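You operate a simulated robot arm through the tools that you are given. There is no shell and no other tool.

You are at the controls of a simulated robot arm. One attempt, no reset.

## Task
Scan what is in the scanner at the job card's settings and save it.
Fine: first nudge the mouse a little to wake the computer; set both keypad dials and leave them; lid stays shut; Scan, then Save, once each; leave other controls alone.

Only the result counts: the job must be done as asked and must still hold three seconds after the hand-in. Knocking over, shifting, dropping, spilling or breaking anything else fails it. Lids that push on must go on centred and level and be pressed home; caps that screw on are set level and turned clockwise until they are tight.

## Robot
A 6-joint arm with a two-finger parallel gripper, fixed in place. Base frame: the origin is on the floor under the middle of its stand, x ahead of it, y to its left, z up. Readings come in cm, rad, newtons and seconds.
With the tool pointing down near the work surface it reaches from about 34 to 82 cm from the base axis. Its first joint turns from -2.897 to 2.897 rad. Payload 3.43 kg.
Tool frame: the origin (TCP) lies between the finger pads and is the grasp point; the fingertips stand 3.4 cm ahead of it; z points along the fingers, y is the line along which they close. The gripper opens to 12.8 cm. The fingers are 2.4 cm wide and 1.2 cm thick; the gripper's body (4.8 by 13 cm) begins 9.6 cm behind the TCP.
Orientation is that of the tool frame in the base frame, as a unit quaternion [w, x, y, z]. With the fingers straight down and closing along the base's y, the tool's x points along the base's -x, its y along +y and its z along -z.

## Interface
- The arm moves only by the tool nudge_tool. Its argument "targets" is a list of rows, each an object (a shift or turn left out is 0, a gripper value left out holds the last) with "offset": the shift along the base's x, y, z in units of 200 mm (1.0 is 200 mm), a list of three; "delta_rot": the turn, a rotation vector about the base's x, y, z in units of 120 degrees (1.0 is 120 degrees), a list of three. In form: [{"offset": [dx, dy, dz], "delta_rot": [ax, ay, az]}, ...]. A call has 1 to 20 rows; each row is the pose to reach, as a shift and turn from the pose commanded when the call began. "jaw" is the closure, from 0 (fully open) to 1 (shut), set as the call begins (left out, the last holds). A call with a number of a shift or a turn outside -1 to 1 is refused whole. Each row takes 0.2 s and may step no farther than 5 cm and 0.15 rad from the row before; otherwise, or with a gripper value out of range, the whole call is refused. Where a pose cannot be reached the arm comes as near as it can. A force on the tool above 40 N (or 10 N above the force at the start of the call, whichever is more), or a blocked arm, ends the call early, and 0.2 s more pass. The fingers move at their own pace (about 4.5 cm/s each) and stop on an object; they squeeze with about 35 N. The grip force told is the motor's: it shows also when the fingers shut on nothing. Time passes only in rows, and 0.2 s behind the last, so rows that repeat a pose let the fingers close. The reply holds the time, the measured pose of the TCP, the force on the tool along the base axes, the opening and the grip force, in the units named above and with some noise, with the torque about the TCP (base axes, N m) and any sound that the robot's microphone picked up.
- Cameras (640 x 400 px; columns grow to the right, rows downward): "scene" is fixed at [39.79, 49.92, 148.98]; the picture's right is [-0.97, -0.25, 0.00], its down [-0.15, 0.58, -0.80] and it looks along [0.20, -0.77, -0.60] (base axes); focal length 342 px, centre (320, 200). "wrist" rides on the gripper at [7.6, -1.1, -16] in the tool frame; the picture's right is [0.15, 0.99, 0.00], its down [-0.88, 0.13, -0.46] and it looks along [-0.45, 0.07, 0.89] (tool axes); focal length 234 px, centre (320, 200). There is no depth. A picture from a camera that has moved, and an enlarged one, comes with that camera's place and axes in the base frame and with its lens.
- get_image(camera): a new picture of that camera. No time passes.
- inspect(camera, box): a new picture of the part [left, top, right, bottom] of that camera's present view, enlarged. No time passes.
- close_job(): hands the job in; it is judged then, once.

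Nothing tells you positions but the pictures and the camera data. Unless the task says otherwise, let go and move clear before handing in.

The tools are called after "Emit:" by a JSON object that holds its "op" and its "data". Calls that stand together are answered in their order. nudge_tool: Moves the arm, as the interface text tells. Its arguments: {"type":"object","properties":{"targets":{"type":"array"},"jaw":{"type":"number"}},"required":["targets"]} The other tools are called the same way: get_image (camera) takes a picture; inspect (camera, box) takes an enlarged picture of a part of a camera's view; close_job () hands the job in.

At the start:

```text
time_s: 0.0
eef_pos: [24.62, -28.97, 106.77]
orientation: [0.0, 0.0, 1.0, 0.0]
wrist_force: [0.3, -0.8, 0.2]
wrist_torque: [-0.02, -0.02, 0.0]
gripper_width: 12.79
grip_force: 0.1
```

scene: 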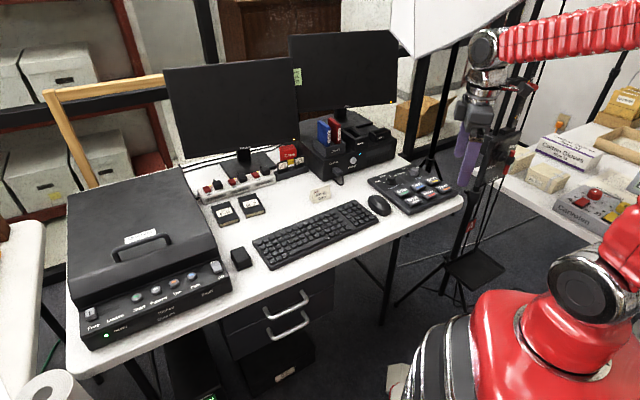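
wrist: 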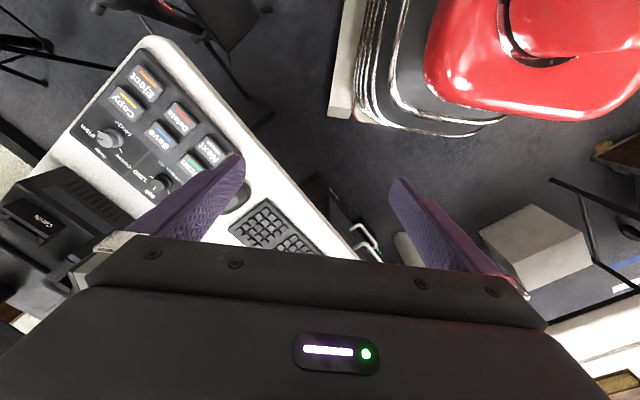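

I see a desk with a scanner at the left, two monitors, a keyboard, a mouse and a keypad with dials and coloured keys. I'll look closely at the details first.

Emit:
{"op": "inspect", "data": {"camera": "scene", "box": [350, 160, 470, 235]}}

Emit:
{"op": "inspect", "data": {"camera": "scene", "box": [60, 240, 260, 365]}}

Emit:
{"op": "inspect", "data": {"camera": "scene", "box": [190, 100, 400, 231]}}

Emit:
{"op": "inspect", "data": {"camera": "wrist", "box": [60, 30, 260, 230]}}

```text
5.33 times, centred on (410, 198) of scene
camera zoom: at [39.79, 49.92, 148.98], right [-0.97, -0.25, 0.0], down [-0.15, 0.58, -0.8], along [0.2, -0.77, -0.6], focal length 1823 px, centre (-160, 213)
```

zoom: 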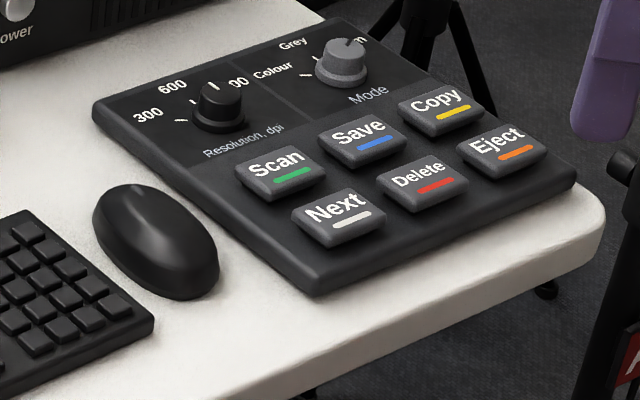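

```text
3.20 times, centred on (160, 302) of scene
camera zoom: at [39.79, 49.92, 148.98], right [-0.97, -0.25, 0.0], down [-0.15, 0.58, -0.8], along [0.2, -0.77, -0.6], focal length 1094 px, centre (832, -128)
```

zoom: 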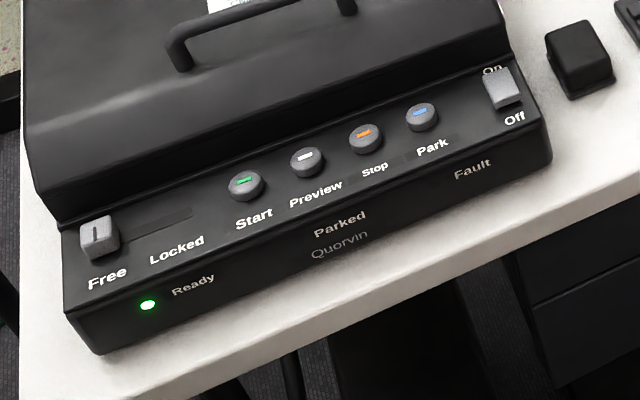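

```text
3.05 times, centred on (295, 166) of scene
camera zoom: at [39.79, 49.92, 148.98], right [-0.97, -0.25, 0.0], down [-0.15, 0.58, -0.8], along [0.2, -0.77, -0.6], focal length 1042 px, centre (396, 305)
```

zoom: 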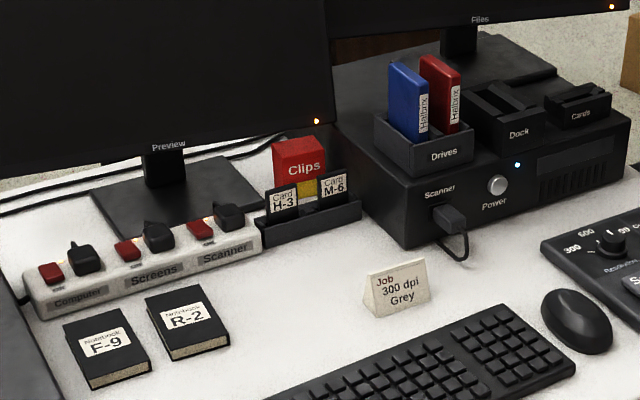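

```text
2.00 times, centred on (160, 130) of wrist
camera zoom: at [17.11, -30.19, 122.92], right [-0.15, 0.99, 0.0], down [0.88, 0.13, 0.46], along [0.45, 0.07, -0.89], focal length 468 px, centre (640, 340)
```

zoom: 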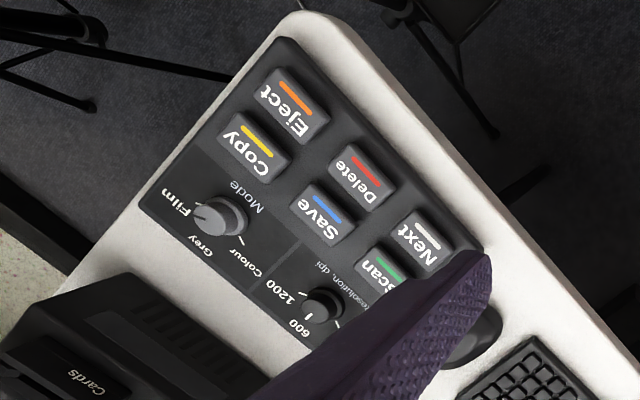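

The job card reads 300 dpi, Grey, and the keypad is at about x 20–42, y −45 to −68, z ~78. Before I move I'll check the area around the arm's path, such as the lamp and stands, and the dials.

Emit:
{"op": "inspect", "data": {"camera": "scene", "box": [380, 0, 640, 162]}}

Emit:
{"op": "inspect", "data": {"camera": "scene", "box": [366, 166, 430, 206]}}

Emit:
{"op": "inspect", "data": {"camera": "scene", "box": [60, 160, 260, 285]}}

```text
2.46 times, centred on (510, 81) of scene
camera zoom: at [39.79, 49.92, 148.98], right [-0.97, -0.25, 0.0], down [-0.15, 0.58, -0.8], along [0.2, -0.77, -0.6], focal length 841 px, centre (-148, 493)
```

zoom: 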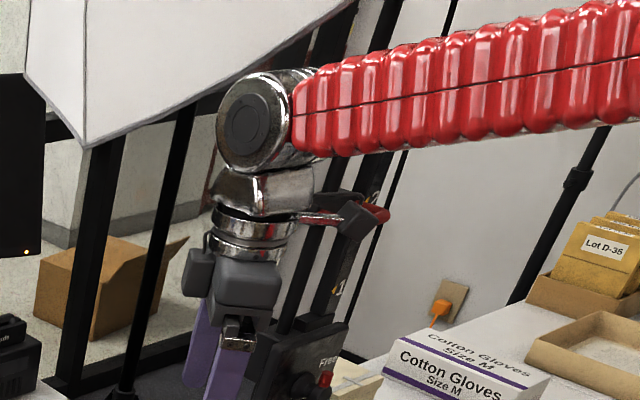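

```text
10.00 times, centred on (398, 186) of scene
camera zoom: at [39.79, 49.92, 148.98], right [-0.97, -0.25, 0.0], down [-0.15, 0.58, -0.8], along [0.2, -0.77, -0.6], focal length 3418 px, centre (-460, 340)
```

zoom: 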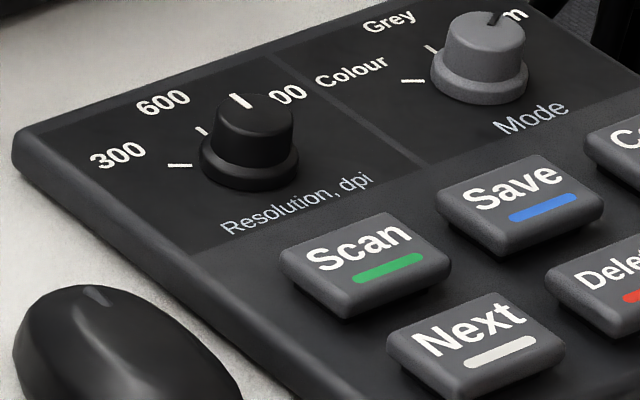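

```text
3.20 times, centred on (160, 222) of scene
camera zoom: at [39.79, 49.92, 148.98], right [-0.97, -0.25, 0.0], down [-0.15, 0.58, -0.8], along [0.2, -0.77, -0.6], focal length 1094 px, centre (832, 128)
```

zoom: 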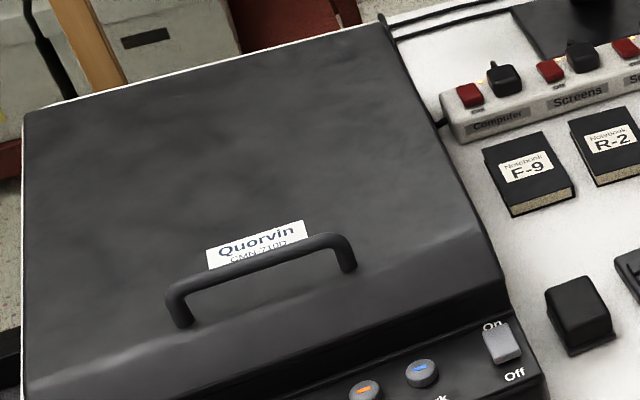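

The knobs show Resolution near 1200 and Mode at Film, so both must turn counter-clockwise to reach 300 and Grey. I'll move the gripper above the near side of the keypad, turned 45° so the wrist camera lines up with it.

Emit:
{"op": "nudge_tool", "data": {"targets": [{"offset": [0, -0.14, -0.04], "delta_rot": [0, 0, -0.053]}, {"offset": [0, -0.28, -0.08], "delta_rot": [0, 0, -0.107]}, {"offset": [0, -0.42, -0.12], "delta_rot": [0, 0, -0.16]}, {"offset": [0, -0.56, -0.16], "delta_rot": [0, 0, -0.214]}, {"offset": [0, -0.7, -0.2], "delta_rot": [0, 0, -0.267]}, {"offset": [0, -0.85, -0.25], "delta_rot": [0, 0, -0.321]}, {"offset": [0, -1.0, -0.3], "delta_rot": [0, 0, -0.375]}, {"offset": [0, -1.0, -0.3], "delta_rot": [0, 0, -0.375]}]}}

```text
time_s: 1.8
eef_pos: [24.82, -48.94, 100.89]
orientation: [0.0, 0.383, 0.924, 0.0]
wrist_force: [0.0, -0.4, -0.2]
wrist_torque: [0.0, -0.03, 0.0]
gripper_width: 12.8
grip_force: 0.0
```

The arm reached the viewing pose as commanded. Next I'll look at the keypad from the wrist camera and check clearances from the scene camera.

Emit:
{"op": "get_image", "data": {"camera": "wrist"}}

Emit:
{"op": "get_image", "data": {"camera": "scene"}}

Emit:
{"op": "inspect", "data": {"camera": "wrist", "box": [220, 100, 480, 262]}}

```text
taken
camera wrist: at [18.72, -44.57, 116.9], right [0.6, 0.8, 0.0], down [0.71, -0.53, 0.46], along [0.37, -0.27, -0.89], focal length 234 px, centre (320, 200)
```

wrist: 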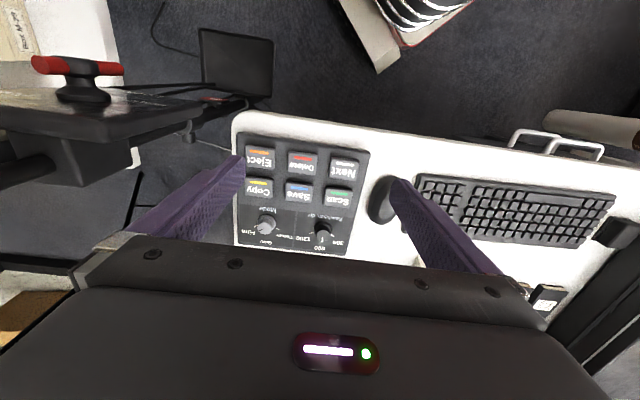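

```text
taken
```

scene: 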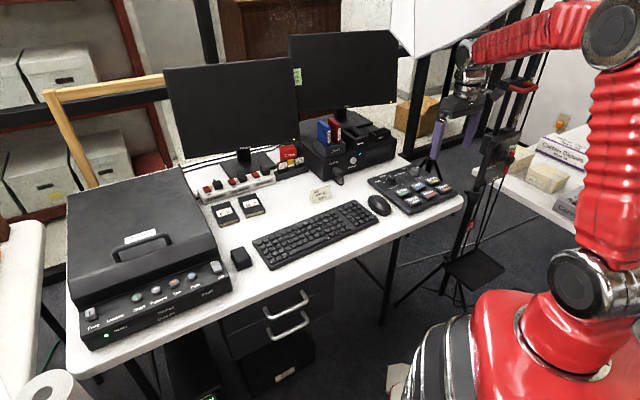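

```text
2.46 times, centred on (350, 181) of wrist
camera zoom: at [18.72, -44.57, 116.9], right [0.6, 0.8, 0.0], down [0.71, -0.53, 0.46], along [0.37, -0.27, -0.89], focal length 576 px, centre (246, 247)
```

zoom: 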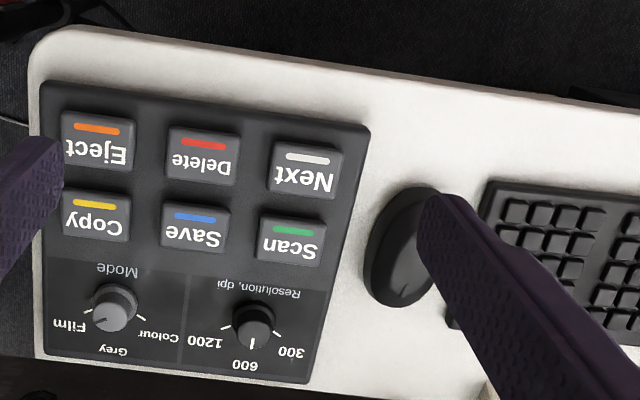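

I now see that Resolution is at 600 and Mode at Film. The panel top is at z≈76.6, and the mouse is centred near (42.6, −46.8), pointing away from the desk edge. I'll move above the mouse to see it more closely before nudging it.

Emit:
{"op": "nudge_tool", "data": {"targets": [{"offset": [0.152, 0.069, -0.089]}, {"offset": [0.304, 0.138, -0.178]}, {"offset": [0.456, 0.207, -0.267]}, {"offset": [0.608, 0.276, -0.356]}, {"offset": [0.76, 0.345, -0.445]}, {"offset": [0.76, 0.345, -0.445]}]}}

```text
time_s: 3.2
eef_pos: [39.7, -42.15, 92.05]
orientation: [0.0, 0.383, 0.924, 0.0]
wrist_force: [0.1, 0.2, 1.0]
wrist_torque: [0.02, 0.01, -0.02]
gripper_width: 12.81
grip_force: 0.0
```

The gripper is now above the user-side end of the mouse, so I'll take close views.

Emit:
{"op": "get_image", "data": {"camera": "wrist"}}

Emit:
{"op": "inspect", "data": {"camera": "scene", "box": [340, 150, 468, 230]}}

```text
taken
camera wrist: at [33.79, -37.72, 108.12], right [0.6, 0.8, 0.0], down [0.71, -0.53, 0.46], along [0.37, -0.27, -0.89], focal length 234 px, centre (320, 200)
```

wrist: 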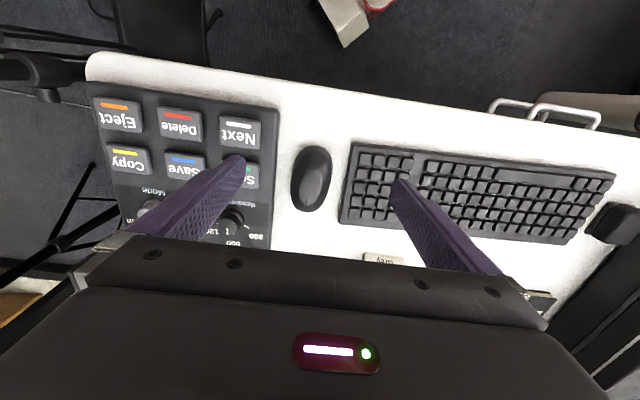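

```text
5.00 times, centred on (404, 190) of scene
camera zoom: at [39.79, 49.92, 148.98], right [-0.97, -0.25, 0.0], down [-0.15, 0.58, -0.8], along [0.2, -0.77, -0.6], focal length 1709 px, centre (-100, 250)
```

zoom: 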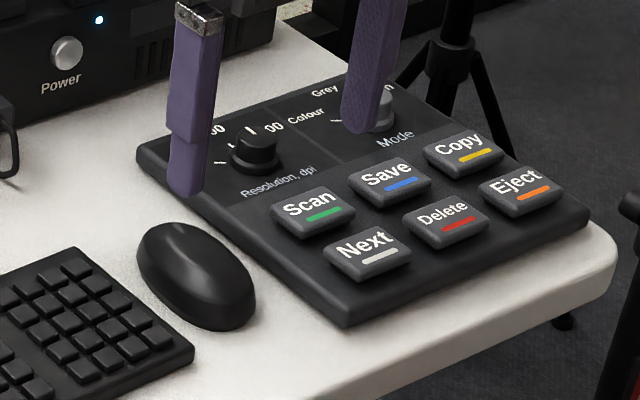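

The mouse's user-side end is at about (40.3, −43.1). I'll close the fingers, then lower them just short of that end, staying above the desk.

Emit:
{"op": "nudge_tool", "data": {"targets": [{"offset": [-0.06, 0.055, 0]}, {"offset": [-0.06, 0.055, 0]}, {"offset": [-0.06, 0.055, 0]}, {"offset": [-0.06, 0.055, 0]}, {"offset": [-0.06, 0.055, 0]}, {"offset": [-0.06, 0.055, 0]}, {"offset": [-0.06, 0.055, -0.1]}, {"offset": [-0.06, 0.055, -0.2]}, {"offset": [-0.06, 0.055, -0.3]}, {"offset": [-0.06, 0.055, -0.4]}, {"offset": [-0.06, 0.055, -0.5]}, {"offset": [-0.06, 0.055, -0.57]}, {"offset": [-0.06, 0.055, -0.57]}], "jaw": 1.0}}

```text
time_s: 6.0
eef_pos: [38.49, -40.95, 80.51]
orientation: [0.0, 0.383, 0.924, 0.0]
wrist_force: [-0.8, -0.2, -0.3]
wrist_torque: [0.03, 0.0, 0.0]
gripper_width: 0.0
grip_force: 33.2
```

The closed fingertips are at about z 77.1, just short of the mouse. I'll check their position relative to it.

Emit:
{"op": "inspect", "data": {"camera": "scene", "box": [340, 160, 436, 220]}}

Emit:
{"op": "get_image", "data": {"camera": "wrist"}}

```text
6.67 times, centred on (388, 190) of scene
camera zoom: at [39.79, 49.92, 148.98], right [-0.97, -0.25, 0.0], down [-0.15, 0.58, -0.8], along [0.2, -0.77, -0.6], focal length 2278 px, centre (-133, 267)
```

zoom: 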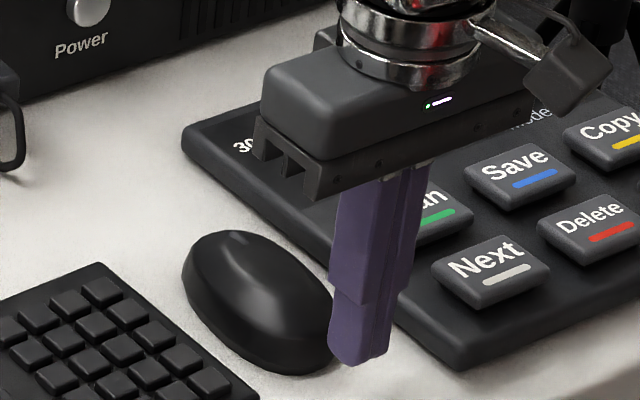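

```text
taken
camera wrist: at [32.56, -36.64, 96.51], right [0.6, 0.8, 0.0], down [0.71, -0.53, 0.46], along [0.37, -0.27, -0.89], focal length 234 px, centre (320, 200)
```

wrist: 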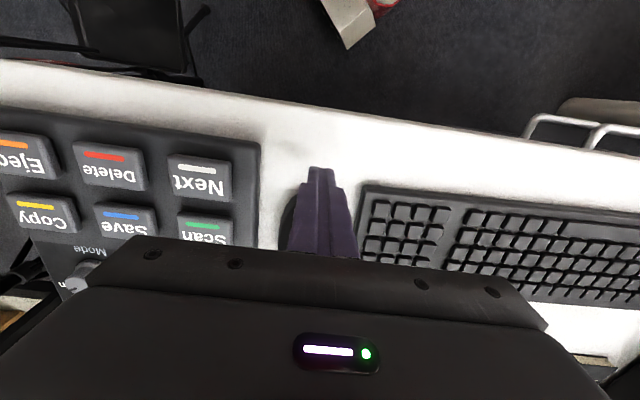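

The fingers sit just on the user side of the mouse, lined up with its long axis. I'll lower them slightly and push gently away from the desk edge.

Emit:
{"op": "nudge_tool", "data": {"targets": [{"offset": [0, 0, -0.035]}, {"offset": [0.0165, -0.0188, -0.035]}, {"offset": [0.033, -0.0375, -0.035]}, {"offset": [0.0495, -0.0563, -0.035]}, {"offset": [0.066, -0.075, -0.035]}, {"offset": [0.066, -0.075, -0.035]}]}}

Emit:
{"op": "inspect", "data": {"camera": "scene", "box": [340, 160, 436, 220]}}

```text
time_s: 7.4
eef_pos: [39.94, -42.49, 79.78]
orientation: [0.0, 0.383, 0.924, 0.0]
wrist_force: [0.6, 0.8, -0.6]
wrist_torque: [0.01, 0.02, -0.02]
gripper_width: 0.02
grip_force: 33.4
```

```text
6.67 times, centred on (388, 190) of scene
camera zoom: at [39.79, 49.92, 148.98], right [-0.97, -0.25, 0.0], down [-0.15, 0.58, -0.8], along [0.2, -0.77, -0.6], focal length 2278 px, centre (-133, 267)
```

zoom: 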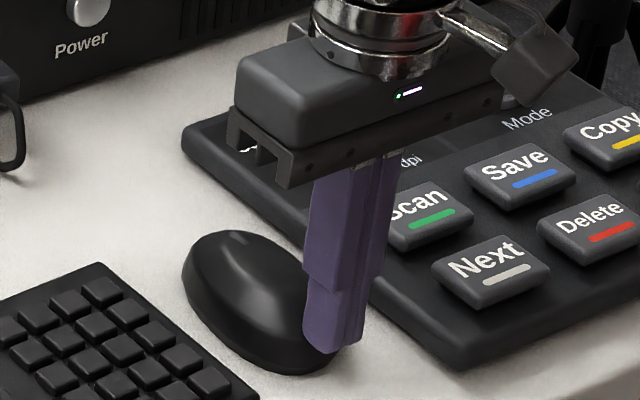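

The mouse has not moved yet and the fingers are about to touch it. I'll push about 1.2 cm further.

Emit:
{"op": "nudge_tool", "data": {"targets": [{"offset": [0.0132, -0.015, 0]}, {"offset": [0.0264, -0.03, 0]}, {"offset": [0.0396, -0.045, 0]}, {"offset": [0.0396, -0.045, 0]}]}}

Emit:
{"op": "inspect", "data": {"camera": "scene", "box": [340, 160, 436, 220]}}

Emit:
{"op": "get_image", "data": {"camera": "scene"}}

```text
time_s: 8.4
eef_pos: [40.76, -43.24, 79.95]
orientation: [0.0, 0.383, 0.924, 0.001]
wrist_force: [-1.0, 0.9, 3.4]
wrist_torque: [0.01, -0.03, 0.03]
gripper_width: 0.0
grip_force: 33.0
```

```text
6.67 times, centred on (388, 190) of scene
camera zoom: at [39.79, 49.92, 148.98], right [-0.97, -0.25, 0.0], down [-0.15, 0.58, -0.8], along [0.2, -0.77, -0.6], focal length 2278 px, centre (-133, 267)
```

zoom: 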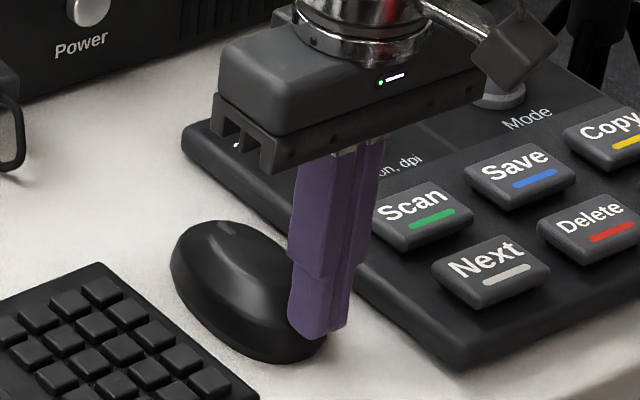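

```text
taken
```

scene: 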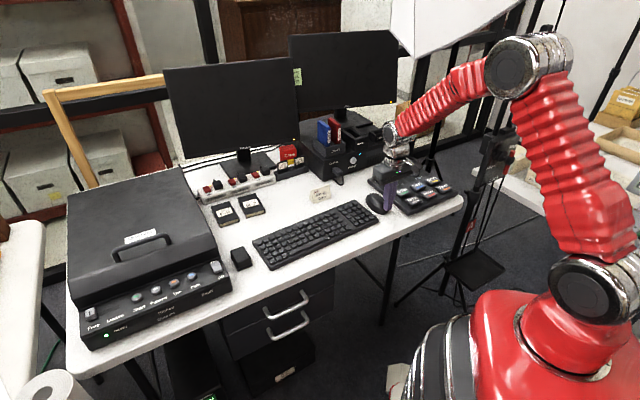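

The mouse has moved by about 0.8 cm. I'll check whether the screens have woken.

Emit:
{"op": "inspect", "data": {"camera": "scene", "box": [150, 20, 410, 182]}}

```text
2.46 times, centred on (280, 101) of scene
camera zoom: at [39.79, 49.92, 148.98], right [-0.97, -0.25, 0.0], down [-0.15, 0.58, -0.8], along [0.2, -0.77, -0.6], focal length 841 px, centre (418, 444)
```

zoom: 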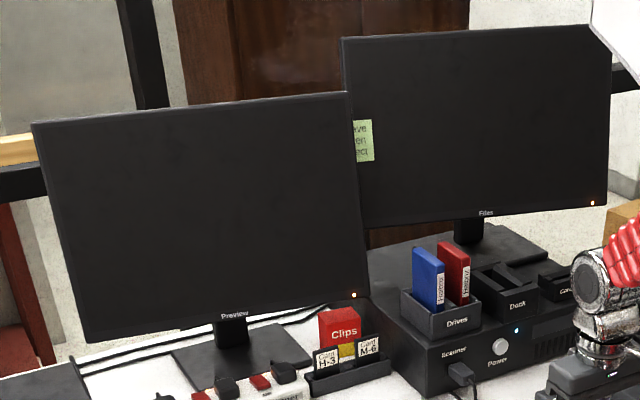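

The screens still show amber standby lights. I'll wait a second to see if they wake before moving the mouse again.

Emit:
{"op": "nudge_tool", "data": {"targets": [{"offset": [0, 0, 0]}, {"offset": [0, 0, 0]}, {"offset": [0, 0, 0]}, {"offset": [0, 0, 0]}, {"offset": [0, 0, 0]}]}}

Emit:
{"op": "inspect", "data": {"camera": "scene", "box": [150, 20, 410, 182]}}

```text
time_s: 9.6
eef_pos: [40.57, -43.31, 79.93]
orientation: [0.0, 0.383, 0.924, 0.0]
wrist_force: [0.5, 1.0, 4.3]
wrist_torque: [0.0, 0.01, -0.02]
gripper_width: 0.01
grip_force: 32.8
```

```text
2.46 times, centred on (280, 101) of scene
camera zoom: at [39.79, 49.92, 148.98], right [-0.97, -0.25, 0.0], down [-0.15, 0.58, -0.8], along [0.2, -0.77, -0.6], focal length 841 px, centre (418, 444)
```

zoom: 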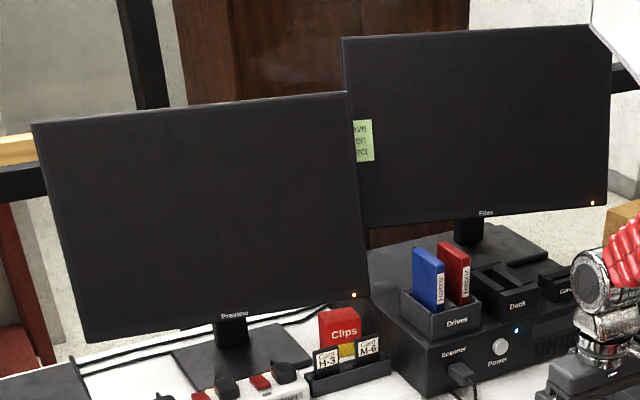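

The screens are still asleep, so the nudge was too small. I'll push another 1 cm or so in the same direction.

Emit:
{"op": "nudge_tool", "data": {"targets": [{"offset": [0.0132, -0.015, 0]}, {"offset": [0.0264, -0.03, 0]}, {"offset": [0.0396, -0.045, 0]}, {"offset": [0.0396, -0.045, 0]}]}}

Emit:
{"op": "inspect", "data": {"camera": "scene", "box": [340, 160, 436, 220]}}

Emit:
{"op": "inspect", "data": {"camera": "scene", "box": [150, 20, 410, 182]}}

```text
time_s: 10.6
eef_pos: [41.41, -44.18, 79.88]
orientation: [0.0, 0.383, 0.924, -0.001]
wrist_force: [-1.6, 2.9, 6.8]
wrist_torque: [0.02, -0.01, 0.01]
gripper_width: 0.01
grip_force: 33.0
```

```text
6.67 times, centred on (388, 190) of scene
camera zoom: at [39.79, 49.92, 148.98], right [-0.97, -0.25, 0.0], down [-0.15, 0.58, -0.8], along [0.2, -0.77, -0.6], focal length 2278 px, centre (-133, 267)
```

zoom: 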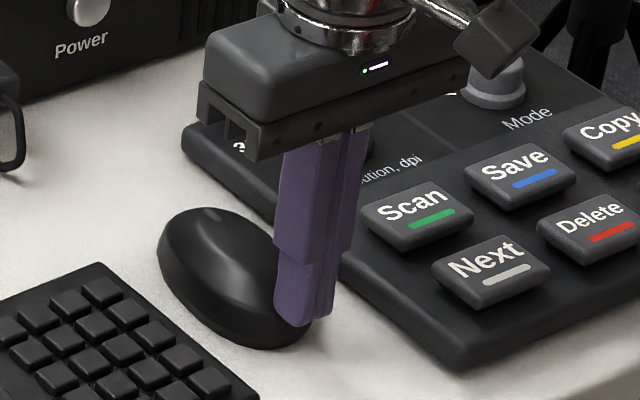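

```text
2.46 times, centred on (280, 101) of scene
camera zoom: at [39.79, 49.92, 148.98], right [-0.97, -0.25, 0.0], down [-0.15, 0.58, -0.8], along [0.2, -0.77, -0.6], focal length 841 px, centre (418, 444)
```

zoom: 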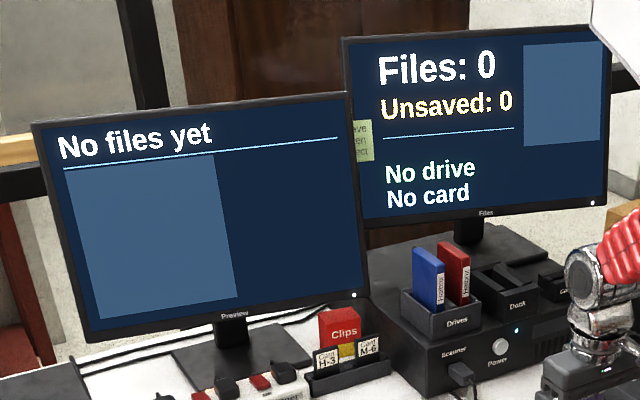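

The computer is awake: "No files yet", with Files 0 and Unsaved 0. I'll back the fingers off the mouse, rise, and move over the Resolution dial with the fingers partly open.

Emit:
{"op": "nudge_tool", "data": {"targets": [{"offset": [-0.04, 0.045, 0.005]}, {"offset": [-0.06, 0.07, 0.1]}, {"offset": [-0.06, 0.07, 0.3]}, {"offset": [-0.06, 0.07, 0.5]}, {"offset": [-0.06, 0.07, 0.65]}, {"offset": [-0.08, -0.1, 0.65]}, {"offset": [-0.1, -0.3, 0.65]}, {"offset": [-0.1, -0.5, 0.65]}, {"offset": [-0.1, -0.65, 0.65]}, {"offset": [-0.1, -0.65, 0.65]}]}}

Emit:
{"op": "nudge_tool", "data": {"targets": [{"offset": [0, 0, 0]}, {"offset": [0, 0, 0]}, {"offset": [0, 0, 0]}, {"offset": [0, 0, 0]}], "jaw": 0.45}}

Emit:
{"op": "get_image", "data": {"camera": "wrist"}}

Emit:
{"op": "get_image", "data": {"camera": "scene"}}

```text
time_s: 12.8
eef_pos: [39.28, -57.21, 92.98]
orientation: [0.0, 0.383, 0.924, 0.0]
wrist_force: [0.4, -0.4, 0.4]
wrist_torque: [-0.01, 0.01, 0.05]
gripper_width: 0.0
grip_force: 32.5
```

```text
time_s: 13.8
eef_pos: [39.38, -57.14, 92.99]
orientation: [-0.001, 0.382, 0.924, -0.001]
wrist_force: [0.2, 0.4, 0.8]
wrist_torque: [0.0, 0.01, 0.0]
gripper_width: 7.04
grip_force: 0.1
```

```text
taken
camera wrist: at [33.39, -52.77, 108.98], right [0.6, 0.8, 0.0], down [0.71, -0.53, 0.46], along [0.37, -0.27, -0.89], focal length 234 px, centre (320, 200)
```

wrist: 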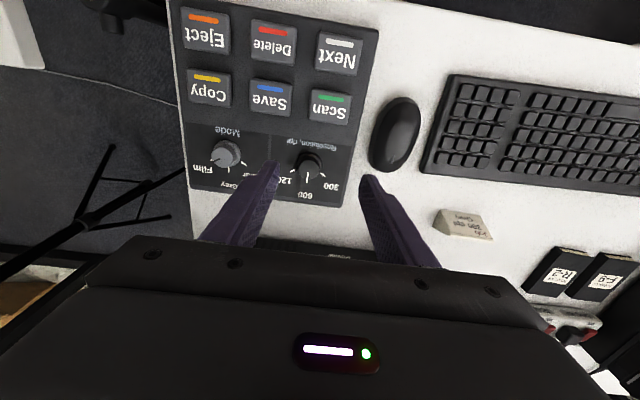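

```text
taken
```

scene: 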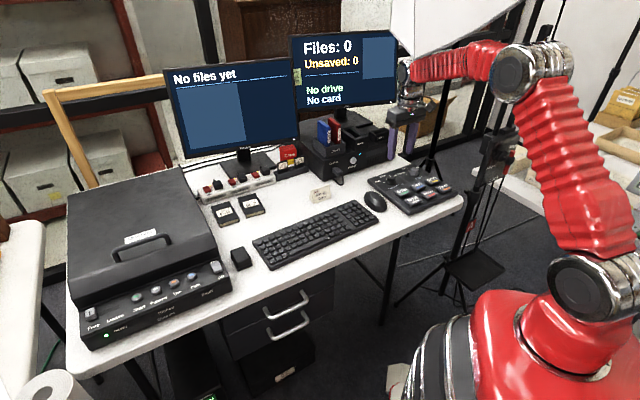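

The fingers are now over the Resolution dial. I'll take an enlarged view to fix its position and pointer angle.

Emit:
{"op": "inspect", "data": {"camera": "wrist", "box": [256, 120, 368, 190]}}

Emit:
{"op": "inspect", "data": {"camera": "wrist", "box": [170, 110, 282, 180]}}

Emit:
{"op": "inspect", "data": {"camera": "scene", "box": [366, 166, 430, 206]}}

```text
5.71 times, centred on (312, 155) of wrist
camera zoom: at [33.39, -52.77, 108.98], right [0.6, 0.8, 0.0], down [0.71, -0.53, 0.46], along [0.37, -0.27, -0.89], focal length 1338 px, centre (366, 457)
```

zoom: 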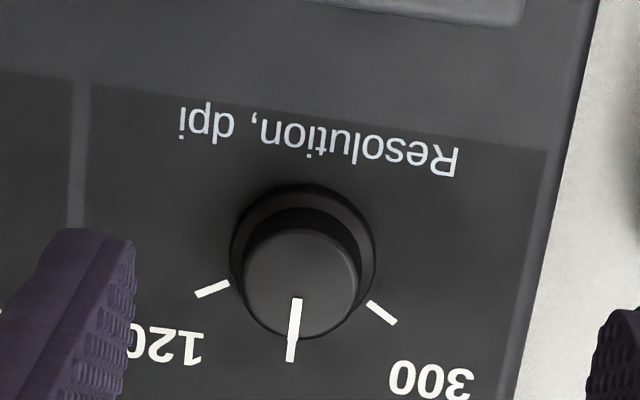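

```text
5.71 times, centred on (226, 145) of wrist
camera zoom: at [33.39, -52.77, 108.98], right [0.6, 0.8, 0.0], down [0.71, -0.53, 0.46], along [0.37, -0.27, -0.89], focal length 1338 px, centre (857, 514)
```

zoom: 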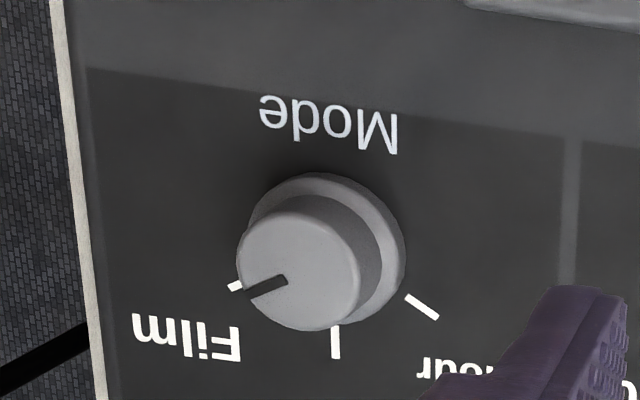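

```text
10.00 times, centred on (398, 186) of scene
camera zoom: at [39.79, 49.92, 148.98], right [-0.97, -0.25, 0.0], down [-0.15, 0.58, -0.8], along [0.2, -0.77, -0.6], focal length 3418 px, centre (-460, 340)
```

zoom: 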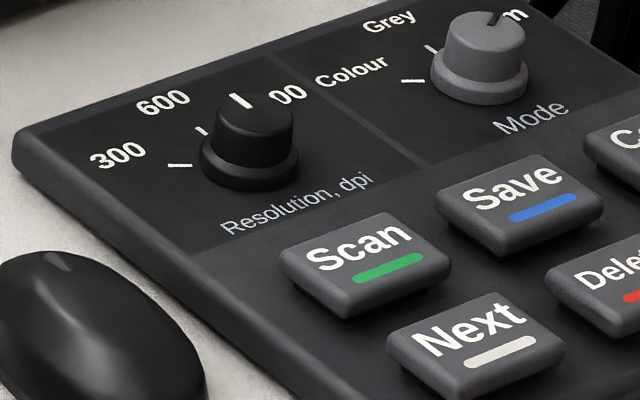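

The Resolution knob is at about (40.9, −60.2), its top near z 79.8, and it points at 600. The detents are roughly 53° apart, with 300 counter-clockwise. I'll centre over it and come partway down.

Emit:
{"op": "nudge_tool", "data": {"targets": [{"offset": [0.033, -0.07, 0]}, {"offset": [0.0665, -0.1425, -0.05]}, {"offset": [0.0665, -0.1425, -0.2]}, {"offset": [0.0665, -0.1425, -0.35]}, {"offset": [0.0665, -0.1425, -0.35]}]}}

Emit:
{"op": "inspect", "data": {"camera": "wrist", "box": [240, 120, 400, 220]}}

Emit:
{"op": "inspect", "data": {"camera": "scene", "box": [366, 156, 446, 206]}}

```text
time_s: 15.0
eef_pos: [40.75, -60.18, 85.95]
orientation: [-0.001, 0.383, 0.924, 0.0]
wrist_force: [0.5, -0.2, 0.4]
wrist_torque: [-0.01, 0.01, 0.02]
gripper_width: 7.04
grip_force: 0.0
```

```text
4.00 times, centred on (320, 170) of wrist
camera zoom: at [34.76, -55.73, 102.02], right [0.6, 0.8, 0.0], down [0.71, -0.53, 0.46], along [0.37, -0.27, -0.89], focal length 937 px, centre (320, 320)
```

zoom: 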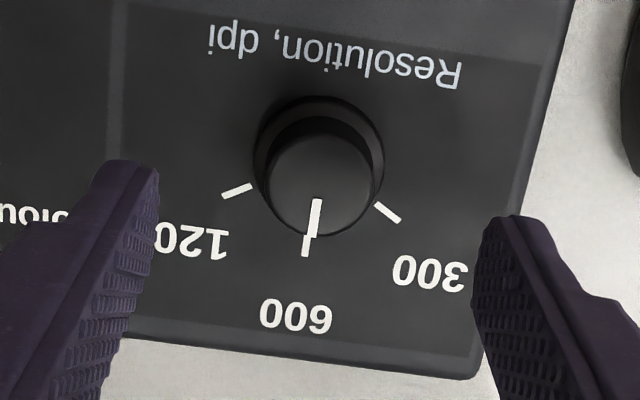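

```text
8.00 times, centred on (406, 181) of scene
camera zoom: at [39.79, 49.92, 148.98], right [-0.97, -0.25, 0.0], down [-0.15, 0.58, -0.8], along [0.2, -0.77, -0.6], focal length 2734 px, centre (-368, 352)
```

zoom: 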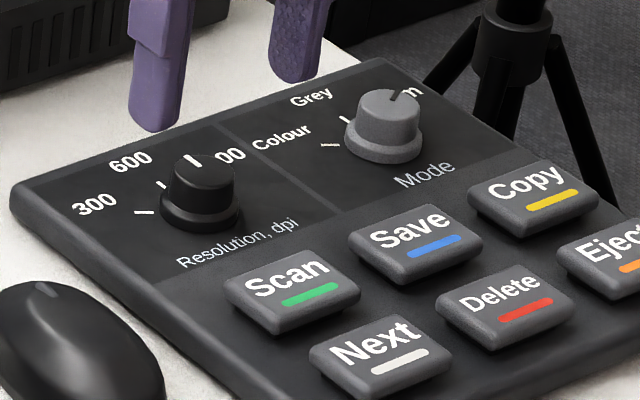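

I corrected the knob top to z ≈ 78.8, with its centre near (41.1, −60.5). I'll shift slightly and descend so the tips sit just above the knob's skirt, still open.

Emit:
{"op": "nudge_tool", "data": {"targets": [{"offset": [0.014, -0.012, -0.05]}, {"offset": [0.014, -0.012, -0.15]}, {"offset": [0.014, -0.012, -0.22]}, {"offset": [0.014, -0.012, -0.25]}, {"offset": [0.014, -0.012, -0.25]}]}}

Emit:
{"op": "inspect", "data": {"camera": "wrist", "box": [240, 120, 400, 220]}}

Emit:
{"op": "inspect", "data": {"camera": "scene", "box": [366, 156, 446, 206]}}

```text
time_s: 16.2
eef_pos: [40.89, -60.35, 81.01]
orientation: [0.0, 0.383, 0.924, 0.001]
wrist_force: [0.3, 0.2, -0.6]
wrist_torque: [0.03, -0.03, 0.02]
gripper_width: 7.04
grip_force: 0.0
```

```text
4.00 times, centred on (320, 170) of wrist
camera zoom: at [35.04, -55.88, 97.05], right [0.6, 0.8, 0.0], down [0.71, -0.53, 0.46], along [0.37, -0.27, -0.89], focal length 937 px, centre (320, 320)
```

zoom: 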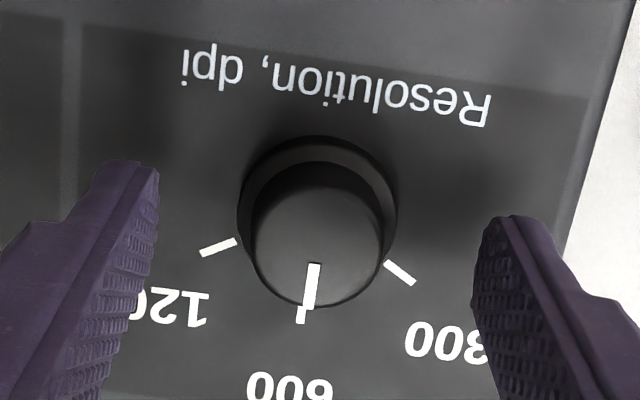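

```text
8.00 times, centred on (406, 181) of scene
camera zoom: at [39.79, 49.92, 148.98], right [-0.97, -0.25, 0.0], down [-0.15, 0.58, -0.8], along [0.2, -0.77, -0.6], focal length 2734 px, centre (-368, 352)
```

zoom: 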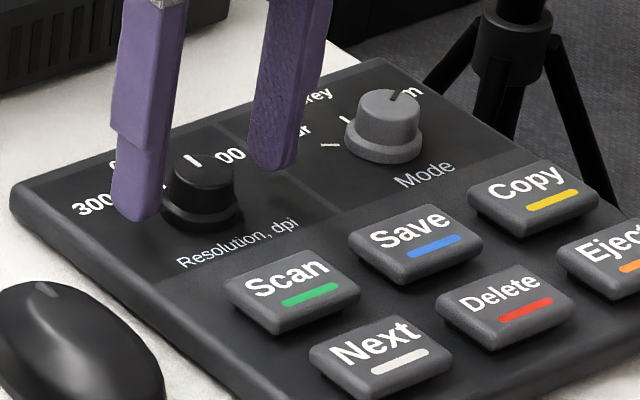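

The knob is centred between the open fingers, within a millimetre or so. I'll close on it and read the forces before turning.

Emit:
{"op": "nudge_tool", "data": {"targets": [{"offset": [0, 0, 0]}, {"offset": [0, 0, 0]}, {"offset": [0, 0, 0]}, {"offset": [0, 0, 0]}, {"offset": [0, 0, 0]}], "jaw": 0.9}}

Emit:
{"op": "inspect", "data": {"camera": "wrist", "box": [240, 120, 400, 220]}}

```text
time_s: 17.4
eef_pos: [40.89, -60.22, 81.09]
orientation: [0.0, 0.382, 0.924, -0.001]
wrist_force: [-2.9, -5.6, -1.3]
wrist_torque: [-0.27, 0.08, -0.01]
gripper_width: 3.16
grip_force: 44.8
```

```text
4.00 times, centred on (320, 170) of wrist
camera zoom: at [35.0, -55.91, 97.07], right [0.6, 0.8, 0.0], down [0.71, -0.53, 0.46], along [0.37, -0.27, -0.89], focal length 937 px, centre (320, 320)
```

zoom: 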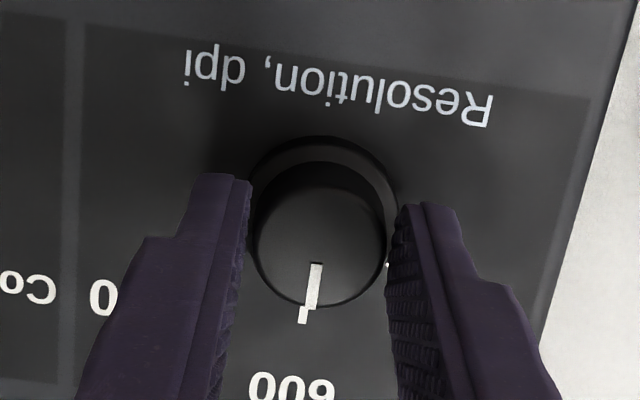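

The fingers hold the knob at 3.16 cm with only a small side load. I'll now turn it counter-clockwise about 53° from 600 to 300.

Emit:
{"op": "nudge_tool", "data": {"targets": [{"offset": [-0.002, -0.003, 0], "delta_rot": [0, 0, 0.055]}, {"offset": [-0.002, -0.003, 0], "delta_rot": [0, 0, 0.11]}, {"offset": [-0.002, -0.003, 0], "delta_rot": [0, 0, 0.165]}, {"offset": [-0.002, -0.003, 0], "delta_rot": [0, 0, 0.22]}, {"offset": [-0.002, -0.003, 0], "delta_rot": [0, 0, 0.275]}, {"offset": [-0.002, -0.003, 0], "delta_rot": [0, 0, 0.33]}, {"offset": [-0.002, -0.003, 0], "delta_rot": [0, 0, 0.385]}, {"offset": [-0.002, -0.003, 0], "delta_rot": [0, 0, 0.44]}, {"offset": [-0.002, -0.003, 0], "delta_rot": [0, 0, 0.44]}]}}

Emit:
{"op": "get_image", "data": {"camera": "wrist"}}

Emit:
{"op": "inspect", "data": {"camera": "scene", "box": [366, 156, 446, 206]}}

```text
time_s: 19.4
eef_pos: [40.88, -60.35, 80.95]
orientation: [0.0, -0.069, 0.998, -0.001]
wrist_force: [-7.4, -0.9, 22.9]
wrist_torque: [0.0, 0.74, 0.07]
gripper_width: 3.15
grip_force: 45.1
```

```text
taken
camera wrist: at [33.74, -62.67, 97.07], right [-0.28, 0.96, 0.0], down [0.85, 0.25, 0.46], along [0.44, 0.13, -0.89], focal length 234 px, centre (320, 200)
```

wrist: 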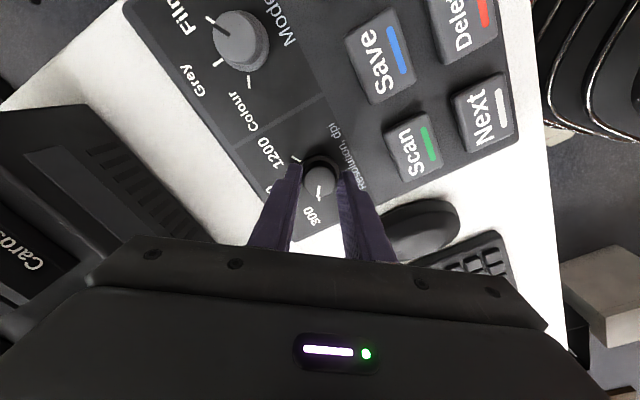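

```text
8.00 times, centred on (406, 181) of scene
camera zoom: at [39.79, 49.92, 148.98], right [-0.97, -0.25, 0.0], down [-0.15, 0.58, -0.8], along [0.2, -0.77, -0.6], focal length 2734 px, centre (-368, 352)
```

zoom: 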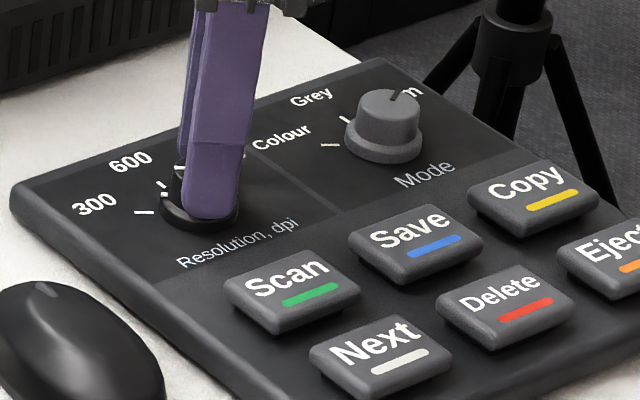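

The pointer seems to have moved toward 300, but there's an upward push of about 23 N on the tool. I'll look closely before letting go.

Emit:
{"op": "inspect", "data": {"camera": "wrist", "box": [256, 130, 384, 210]}}

```text
5.00 times, centred on (320, 170) of wrist
camera zoom: at [33.74, -62.67, 97.07], right [-0.28, 0.96, 0.0], down [0.85, 0.25, 0.46], along [0.44, 0.13, -0.89], focal length 1171 px, centre (320, 350)
```

zoom: 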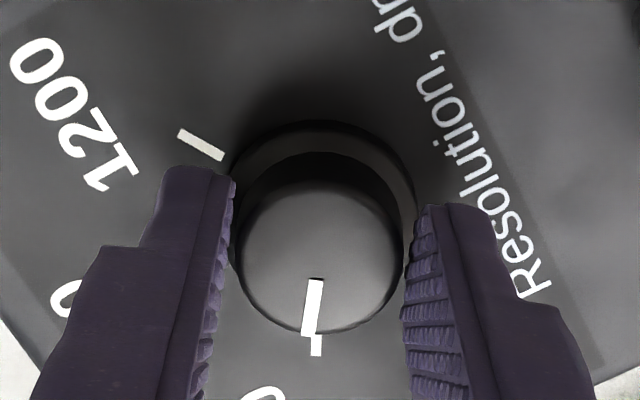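

The knob turned with the fingers without slipping, but the 300 tick is still about 7–9° further round, so the detents look to be 60° apart. I'll turn the remaining 8° and lift slightly to ease the downward press.

Emit:
{"op": "nudge_tool", "data": {"targets": [{"offset": [0, 0, 0.007], "delta_rot": [0, 0, 0.02]}, {"offset": [0, 0, 0.007], "delta_rot": [0, 0, 0.04]}, {"offset": [0, 0, 0.007], "delta_rot": [0, 0, 0.063]}, {"offset": [0, 0, 0.007], "delta_rot": [0, 0, 0.063]}]}}

Emit:
{"op": "inspect", "data": {"camera": "wrist", "box": [256, 130, 384, 210]}}

```text
time_s: 20.4
eef_pos: [40.93, -60.38, 81.06]
orientation: [0.0, -0.134, 0.991, 0.0]
wrist_force: [-8.1, -7.5, 9.9]
wrist_torque: [-0.18, -0.24, -0.36]
gripper_width: 3.12
grip_force: 45.1
```

```text
5.00 times, centred on (320, 170) of wrist
camera zoom: at [34.12, -63.67, 97.07], right [-0.4, 0.92, 0.0], down [0.81, 0.36, 0.46], along [0.42, 0.18, -0.89], focal length 1171 px, centre (320, 350)
```

zoom: 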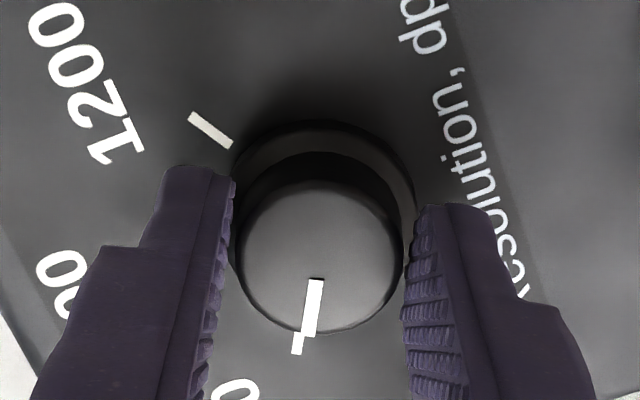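

The pointer now lines up with the 300 tick just as it did with 600 at the start. I'll release the knob, rise straight up, and check.

Emit:
{"op": "nudge_tool", "data": {"targets": [{"offset": [0, 0, 0]}, {"offset": [0, 0, 0]}, {"offset": [0, 0, 0]}, {"offset": [0, 0, 0]}, {"offset": [0, 0, 0.1]}, {"offset": [0, 0, 0.25]}, {"offset": [0, 0, 0.4]}, {"offset": [0, 0, 0.4]}], "jaw": 0.45}}

Emit:
{"op": "get_image", "data": {"camera": "wrist"}}

Emit:
{"op": "inspect", "data": {"camera": "scene", "box": [366, 156, 446, 206]}}

```text
time_s: 22.2
eef_pos: [40.97, -60.41, 89.15]
orientation: [0.0, -0.134, 0.991, 0.0]
wrist_force: [-0.6, -0.2, 1.2]
wrist_torque: [-0.01, -0.02, 0.01]
gripper_width: 7.02
grip_force: 0.1
```

```text
taken
camera wrist: at [34.11, -63.62, 105.2], right [-0.4, 0.92, 0.0], down [0.81, 0.36, 0.46], along [0.42, 0.18, -0.89], focal length 234 px, centre (320, 200)
```

wrist: 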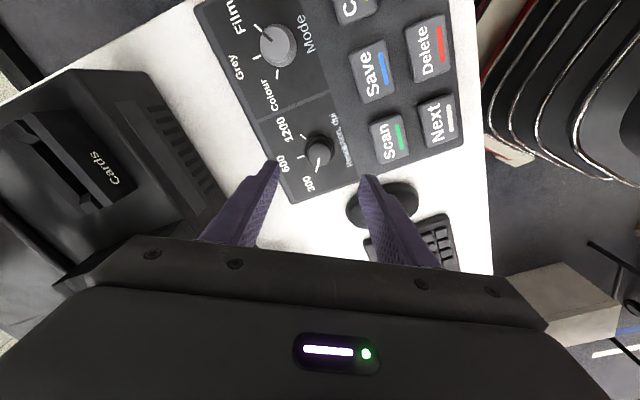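

```text
8.00 times, centred on (406, 181) of scene
camera zoom: at [39.79, 49.92, 148.98], right [-0.97, -0.25, 0.0], down [-0.15, 0.58, -0.8], along [0.2, -0.77, -0.6], focal length 2734 px, centre (-368, 352)
```

zoom: 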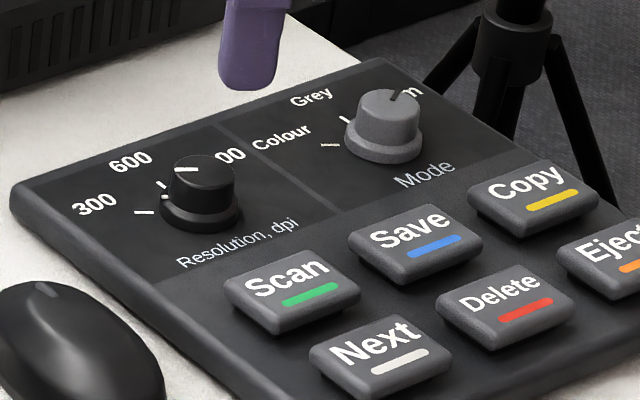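

Resolution now reads 300. Next I'll turn the tool back to line up with the keypad and move over the Mode knob, near (32.8, −68.5).

Emit:
{"op": "nudge_tool", "data": {"targets": [{"offset": [-0.04, -0.04, 0.05], "delta_rot": [0, 0, -0.05]}, {"offset": [-0.08, -0.08, 0.05], "delta_rot": [0, 0, -0.1]}, {"offset": [-0.12, -0.12, 0.05], "delta_rot": [0, 0, -0.15]}, {"offset": [-0.16, -0.16, 0.05], "delta_rot": [0, 0, -0.2]}, {"offset": [-0.2, -0.2, 0.05], "delta_rot": [0, 0, -0.25]}, {"offset": [-0.24, -0.24, 0.05], "delta_rot": [0, 0, -0.3]}, {"offset": [-0.28, -0.28, 0.05], "delta_rot": [0, 0, -0.35]}, {"offset": [-0.32, -0.32, 0.05], "delta_rot": [0, 0, -0.4]}, {"offset": [-0.36, -0.36, 0.05], "delta_rot": [0, 0, -0.45]}, {"offset": [-0.408, -0.402, 0.05], "delta_rot": [0, 0, -0.503]}, {"offset": [-0.408, -0.402, 0], "delta_rot": [0, 0, -0.503]}, {"offset": [-0.408, -0.402, 0], "delta_rot": [0, 0, -0.503]}]}}

Emit:
{"op": "get_image", "data": {"camera": "wrist"}}

Emit:
{"op": "inspect", "data": {"camera": "wrist", "box": [240, 120, 400, 220]}}

Emit:
{"op": "get_image", "data": {"camera": "scene"}}

```text
time_s: 24.8
eef_pos: [32.93, -68.43, 88.96]
orientation: [-0.001, 0.382, 0.924, 0.0]
wrist_force: [1.4, -0.2, -0.4]
wrist_torque: [0.03, 0.01, 0.01]
gripper_width: 7.02
grip_force: 0.1
```

```text
taken
camera wrist: at [26.9, -64.06, 105.12], right [0.6, 0.8, 0.0], down [0.71, -0.53, 0.46], along [0.37, -0.27, -0.89], focal length 234 px, centre (320, 200)
```

wrist: 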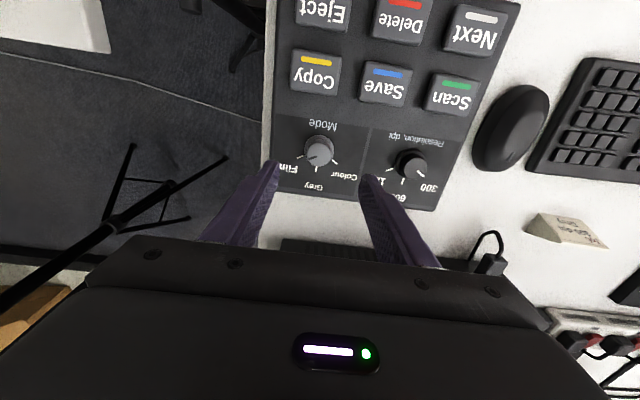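

```text
4.00 times, centred on (320, 170) of wrist
camera zoom: at [26.9, -64.06, 105.12], right [0.6, 0.8, 0.0], down [0.71, -0.53, 0.46], along [0.37, -0.27, -0.89], focal length 937 px, centre (320, 320)
```

zoom: 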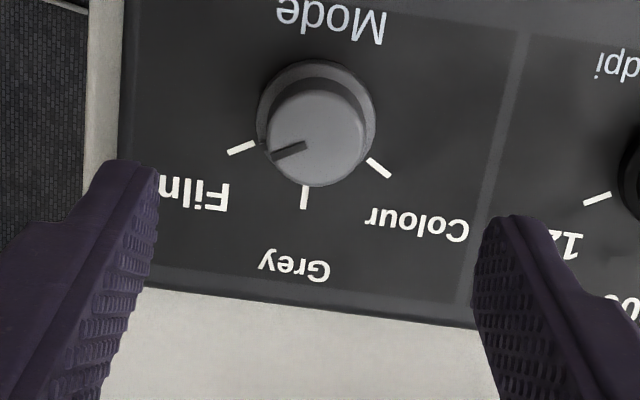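

```text
taken
```

scene: 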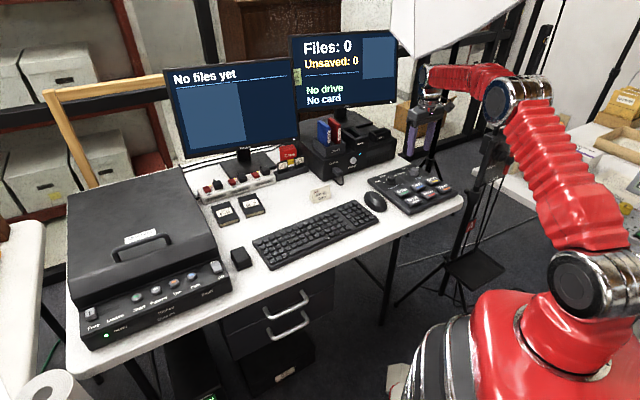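

The Mode knob is nearly centred at (32.8, −68.5), with its top at z ≈ 78.6 and pointing at Film. I'll shift 1 mm and descend with the fingers open.

Emit:
{"op": "nudge_tool", "data": {"targets": [{"offset": [-0.006, 0, -0.1]}, {"offset": [-0.006, 0, -0.2]}, {"offset": [-0.006, 0, -0.3]}, {"offset": [-0.006, 0, -0.36]}, {"offset": [-0.006, 0, -0.394]}, {"offset": [-0.006, 0, -0.394]}]}}

Emit:
{"op": "inspect", "data": {"camera": "wrist", "box": [240, 120, 400, 220]}}

Emit:
{"op": "inspect", "data": {"camera": "scene", "box": [366, 156, 446, 206]}}

```text
time_s: 26.2
eef_pos: [32.62, -68.29, 81.33]
orientation: [0.0, 0.382, 0.924, 0.0]
wrist_force: [-0.1, -0.9, -0.5]
wrist_torque: [0.04, 0.02, 0.01]
gripper_width: 7.01
grip_force: 0.0
```

```text
4.00 times, centred on (320, 170) of wrist
camera zoom: at [26.67, -64.0, 97.19], right [0.6, 0.8, 0.0], down [0.71, -0.53, 0.46], along [0.37, -0.27, -0.89], focal length 937 px, centre (320, 320)
```

zoom: 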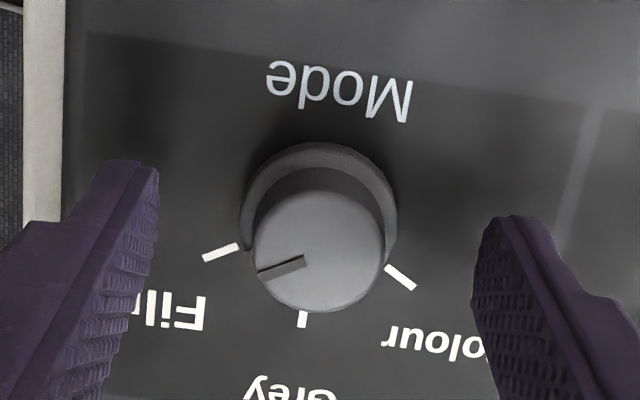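

```text
8.00 times, centred on (406, 181) of scene
camera zoom: at [39.79, 49.92, 148.98], right [-0.97, -0.25, 0.0], down [-0.15, 0.58, -0.8], along [0.2, -0.77, -0.6], focal length 2734 px, centre (-368, 352)
```

zoom: 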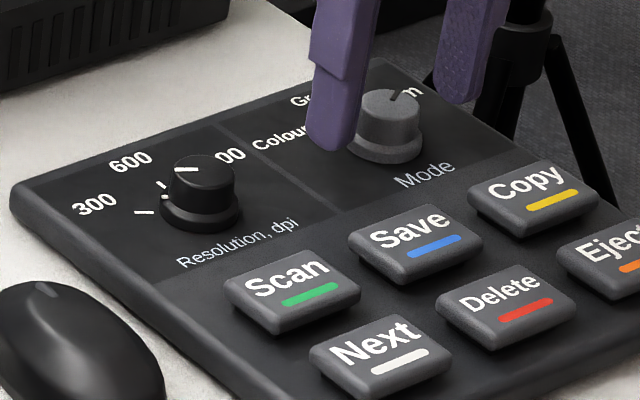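

The knob is well centred between the fingers. I'll make a 1 mm correction and close on it.

Emit:
{"op": "nudge_tool", "data": {"targets": [{"offset": [0.002, -0.0055, -0.005]}, {"offset": [0.002, -0.0055, -0.005]}, {"offset": [0.002, -0.0055, -0.005]}, {"offset": [0.002, -0.0055, -0.005]}, {"offset": [0.002, -0.0055, -0.005]}, {"offset": [0.002, -0.0055, -0.005]}], "jaw": 0.9}}

Emit:
{"op": "inspect", "data": {"camera": "wrist", "box": [240, 120, 400, 220]}}

```text
time_s: 27.6
eef_pos: [32.69, -68.45, 81.03]
orientation: [0.0, 0.383, 0.924, 0.0]
wrist_force: [0.7, 0.5, 2.3]
wrist_torque: [0.06, -0.01, 0.01]
gripper_width: 3.13
grip_force: 45.4
```

```text
4.00 times, centred on (320, 170) of wrist
camera zoom: at [26.73, -64.06, 97.12], right [0.6, 0.8, 0.0], down [0.71, -0.53, 0.46], along [0.37, -0.27, -0.89], focal length 937 px, centre (320, 320)
```

zoom: 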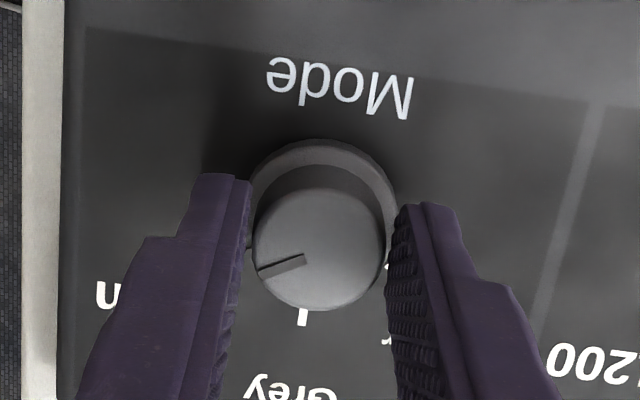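

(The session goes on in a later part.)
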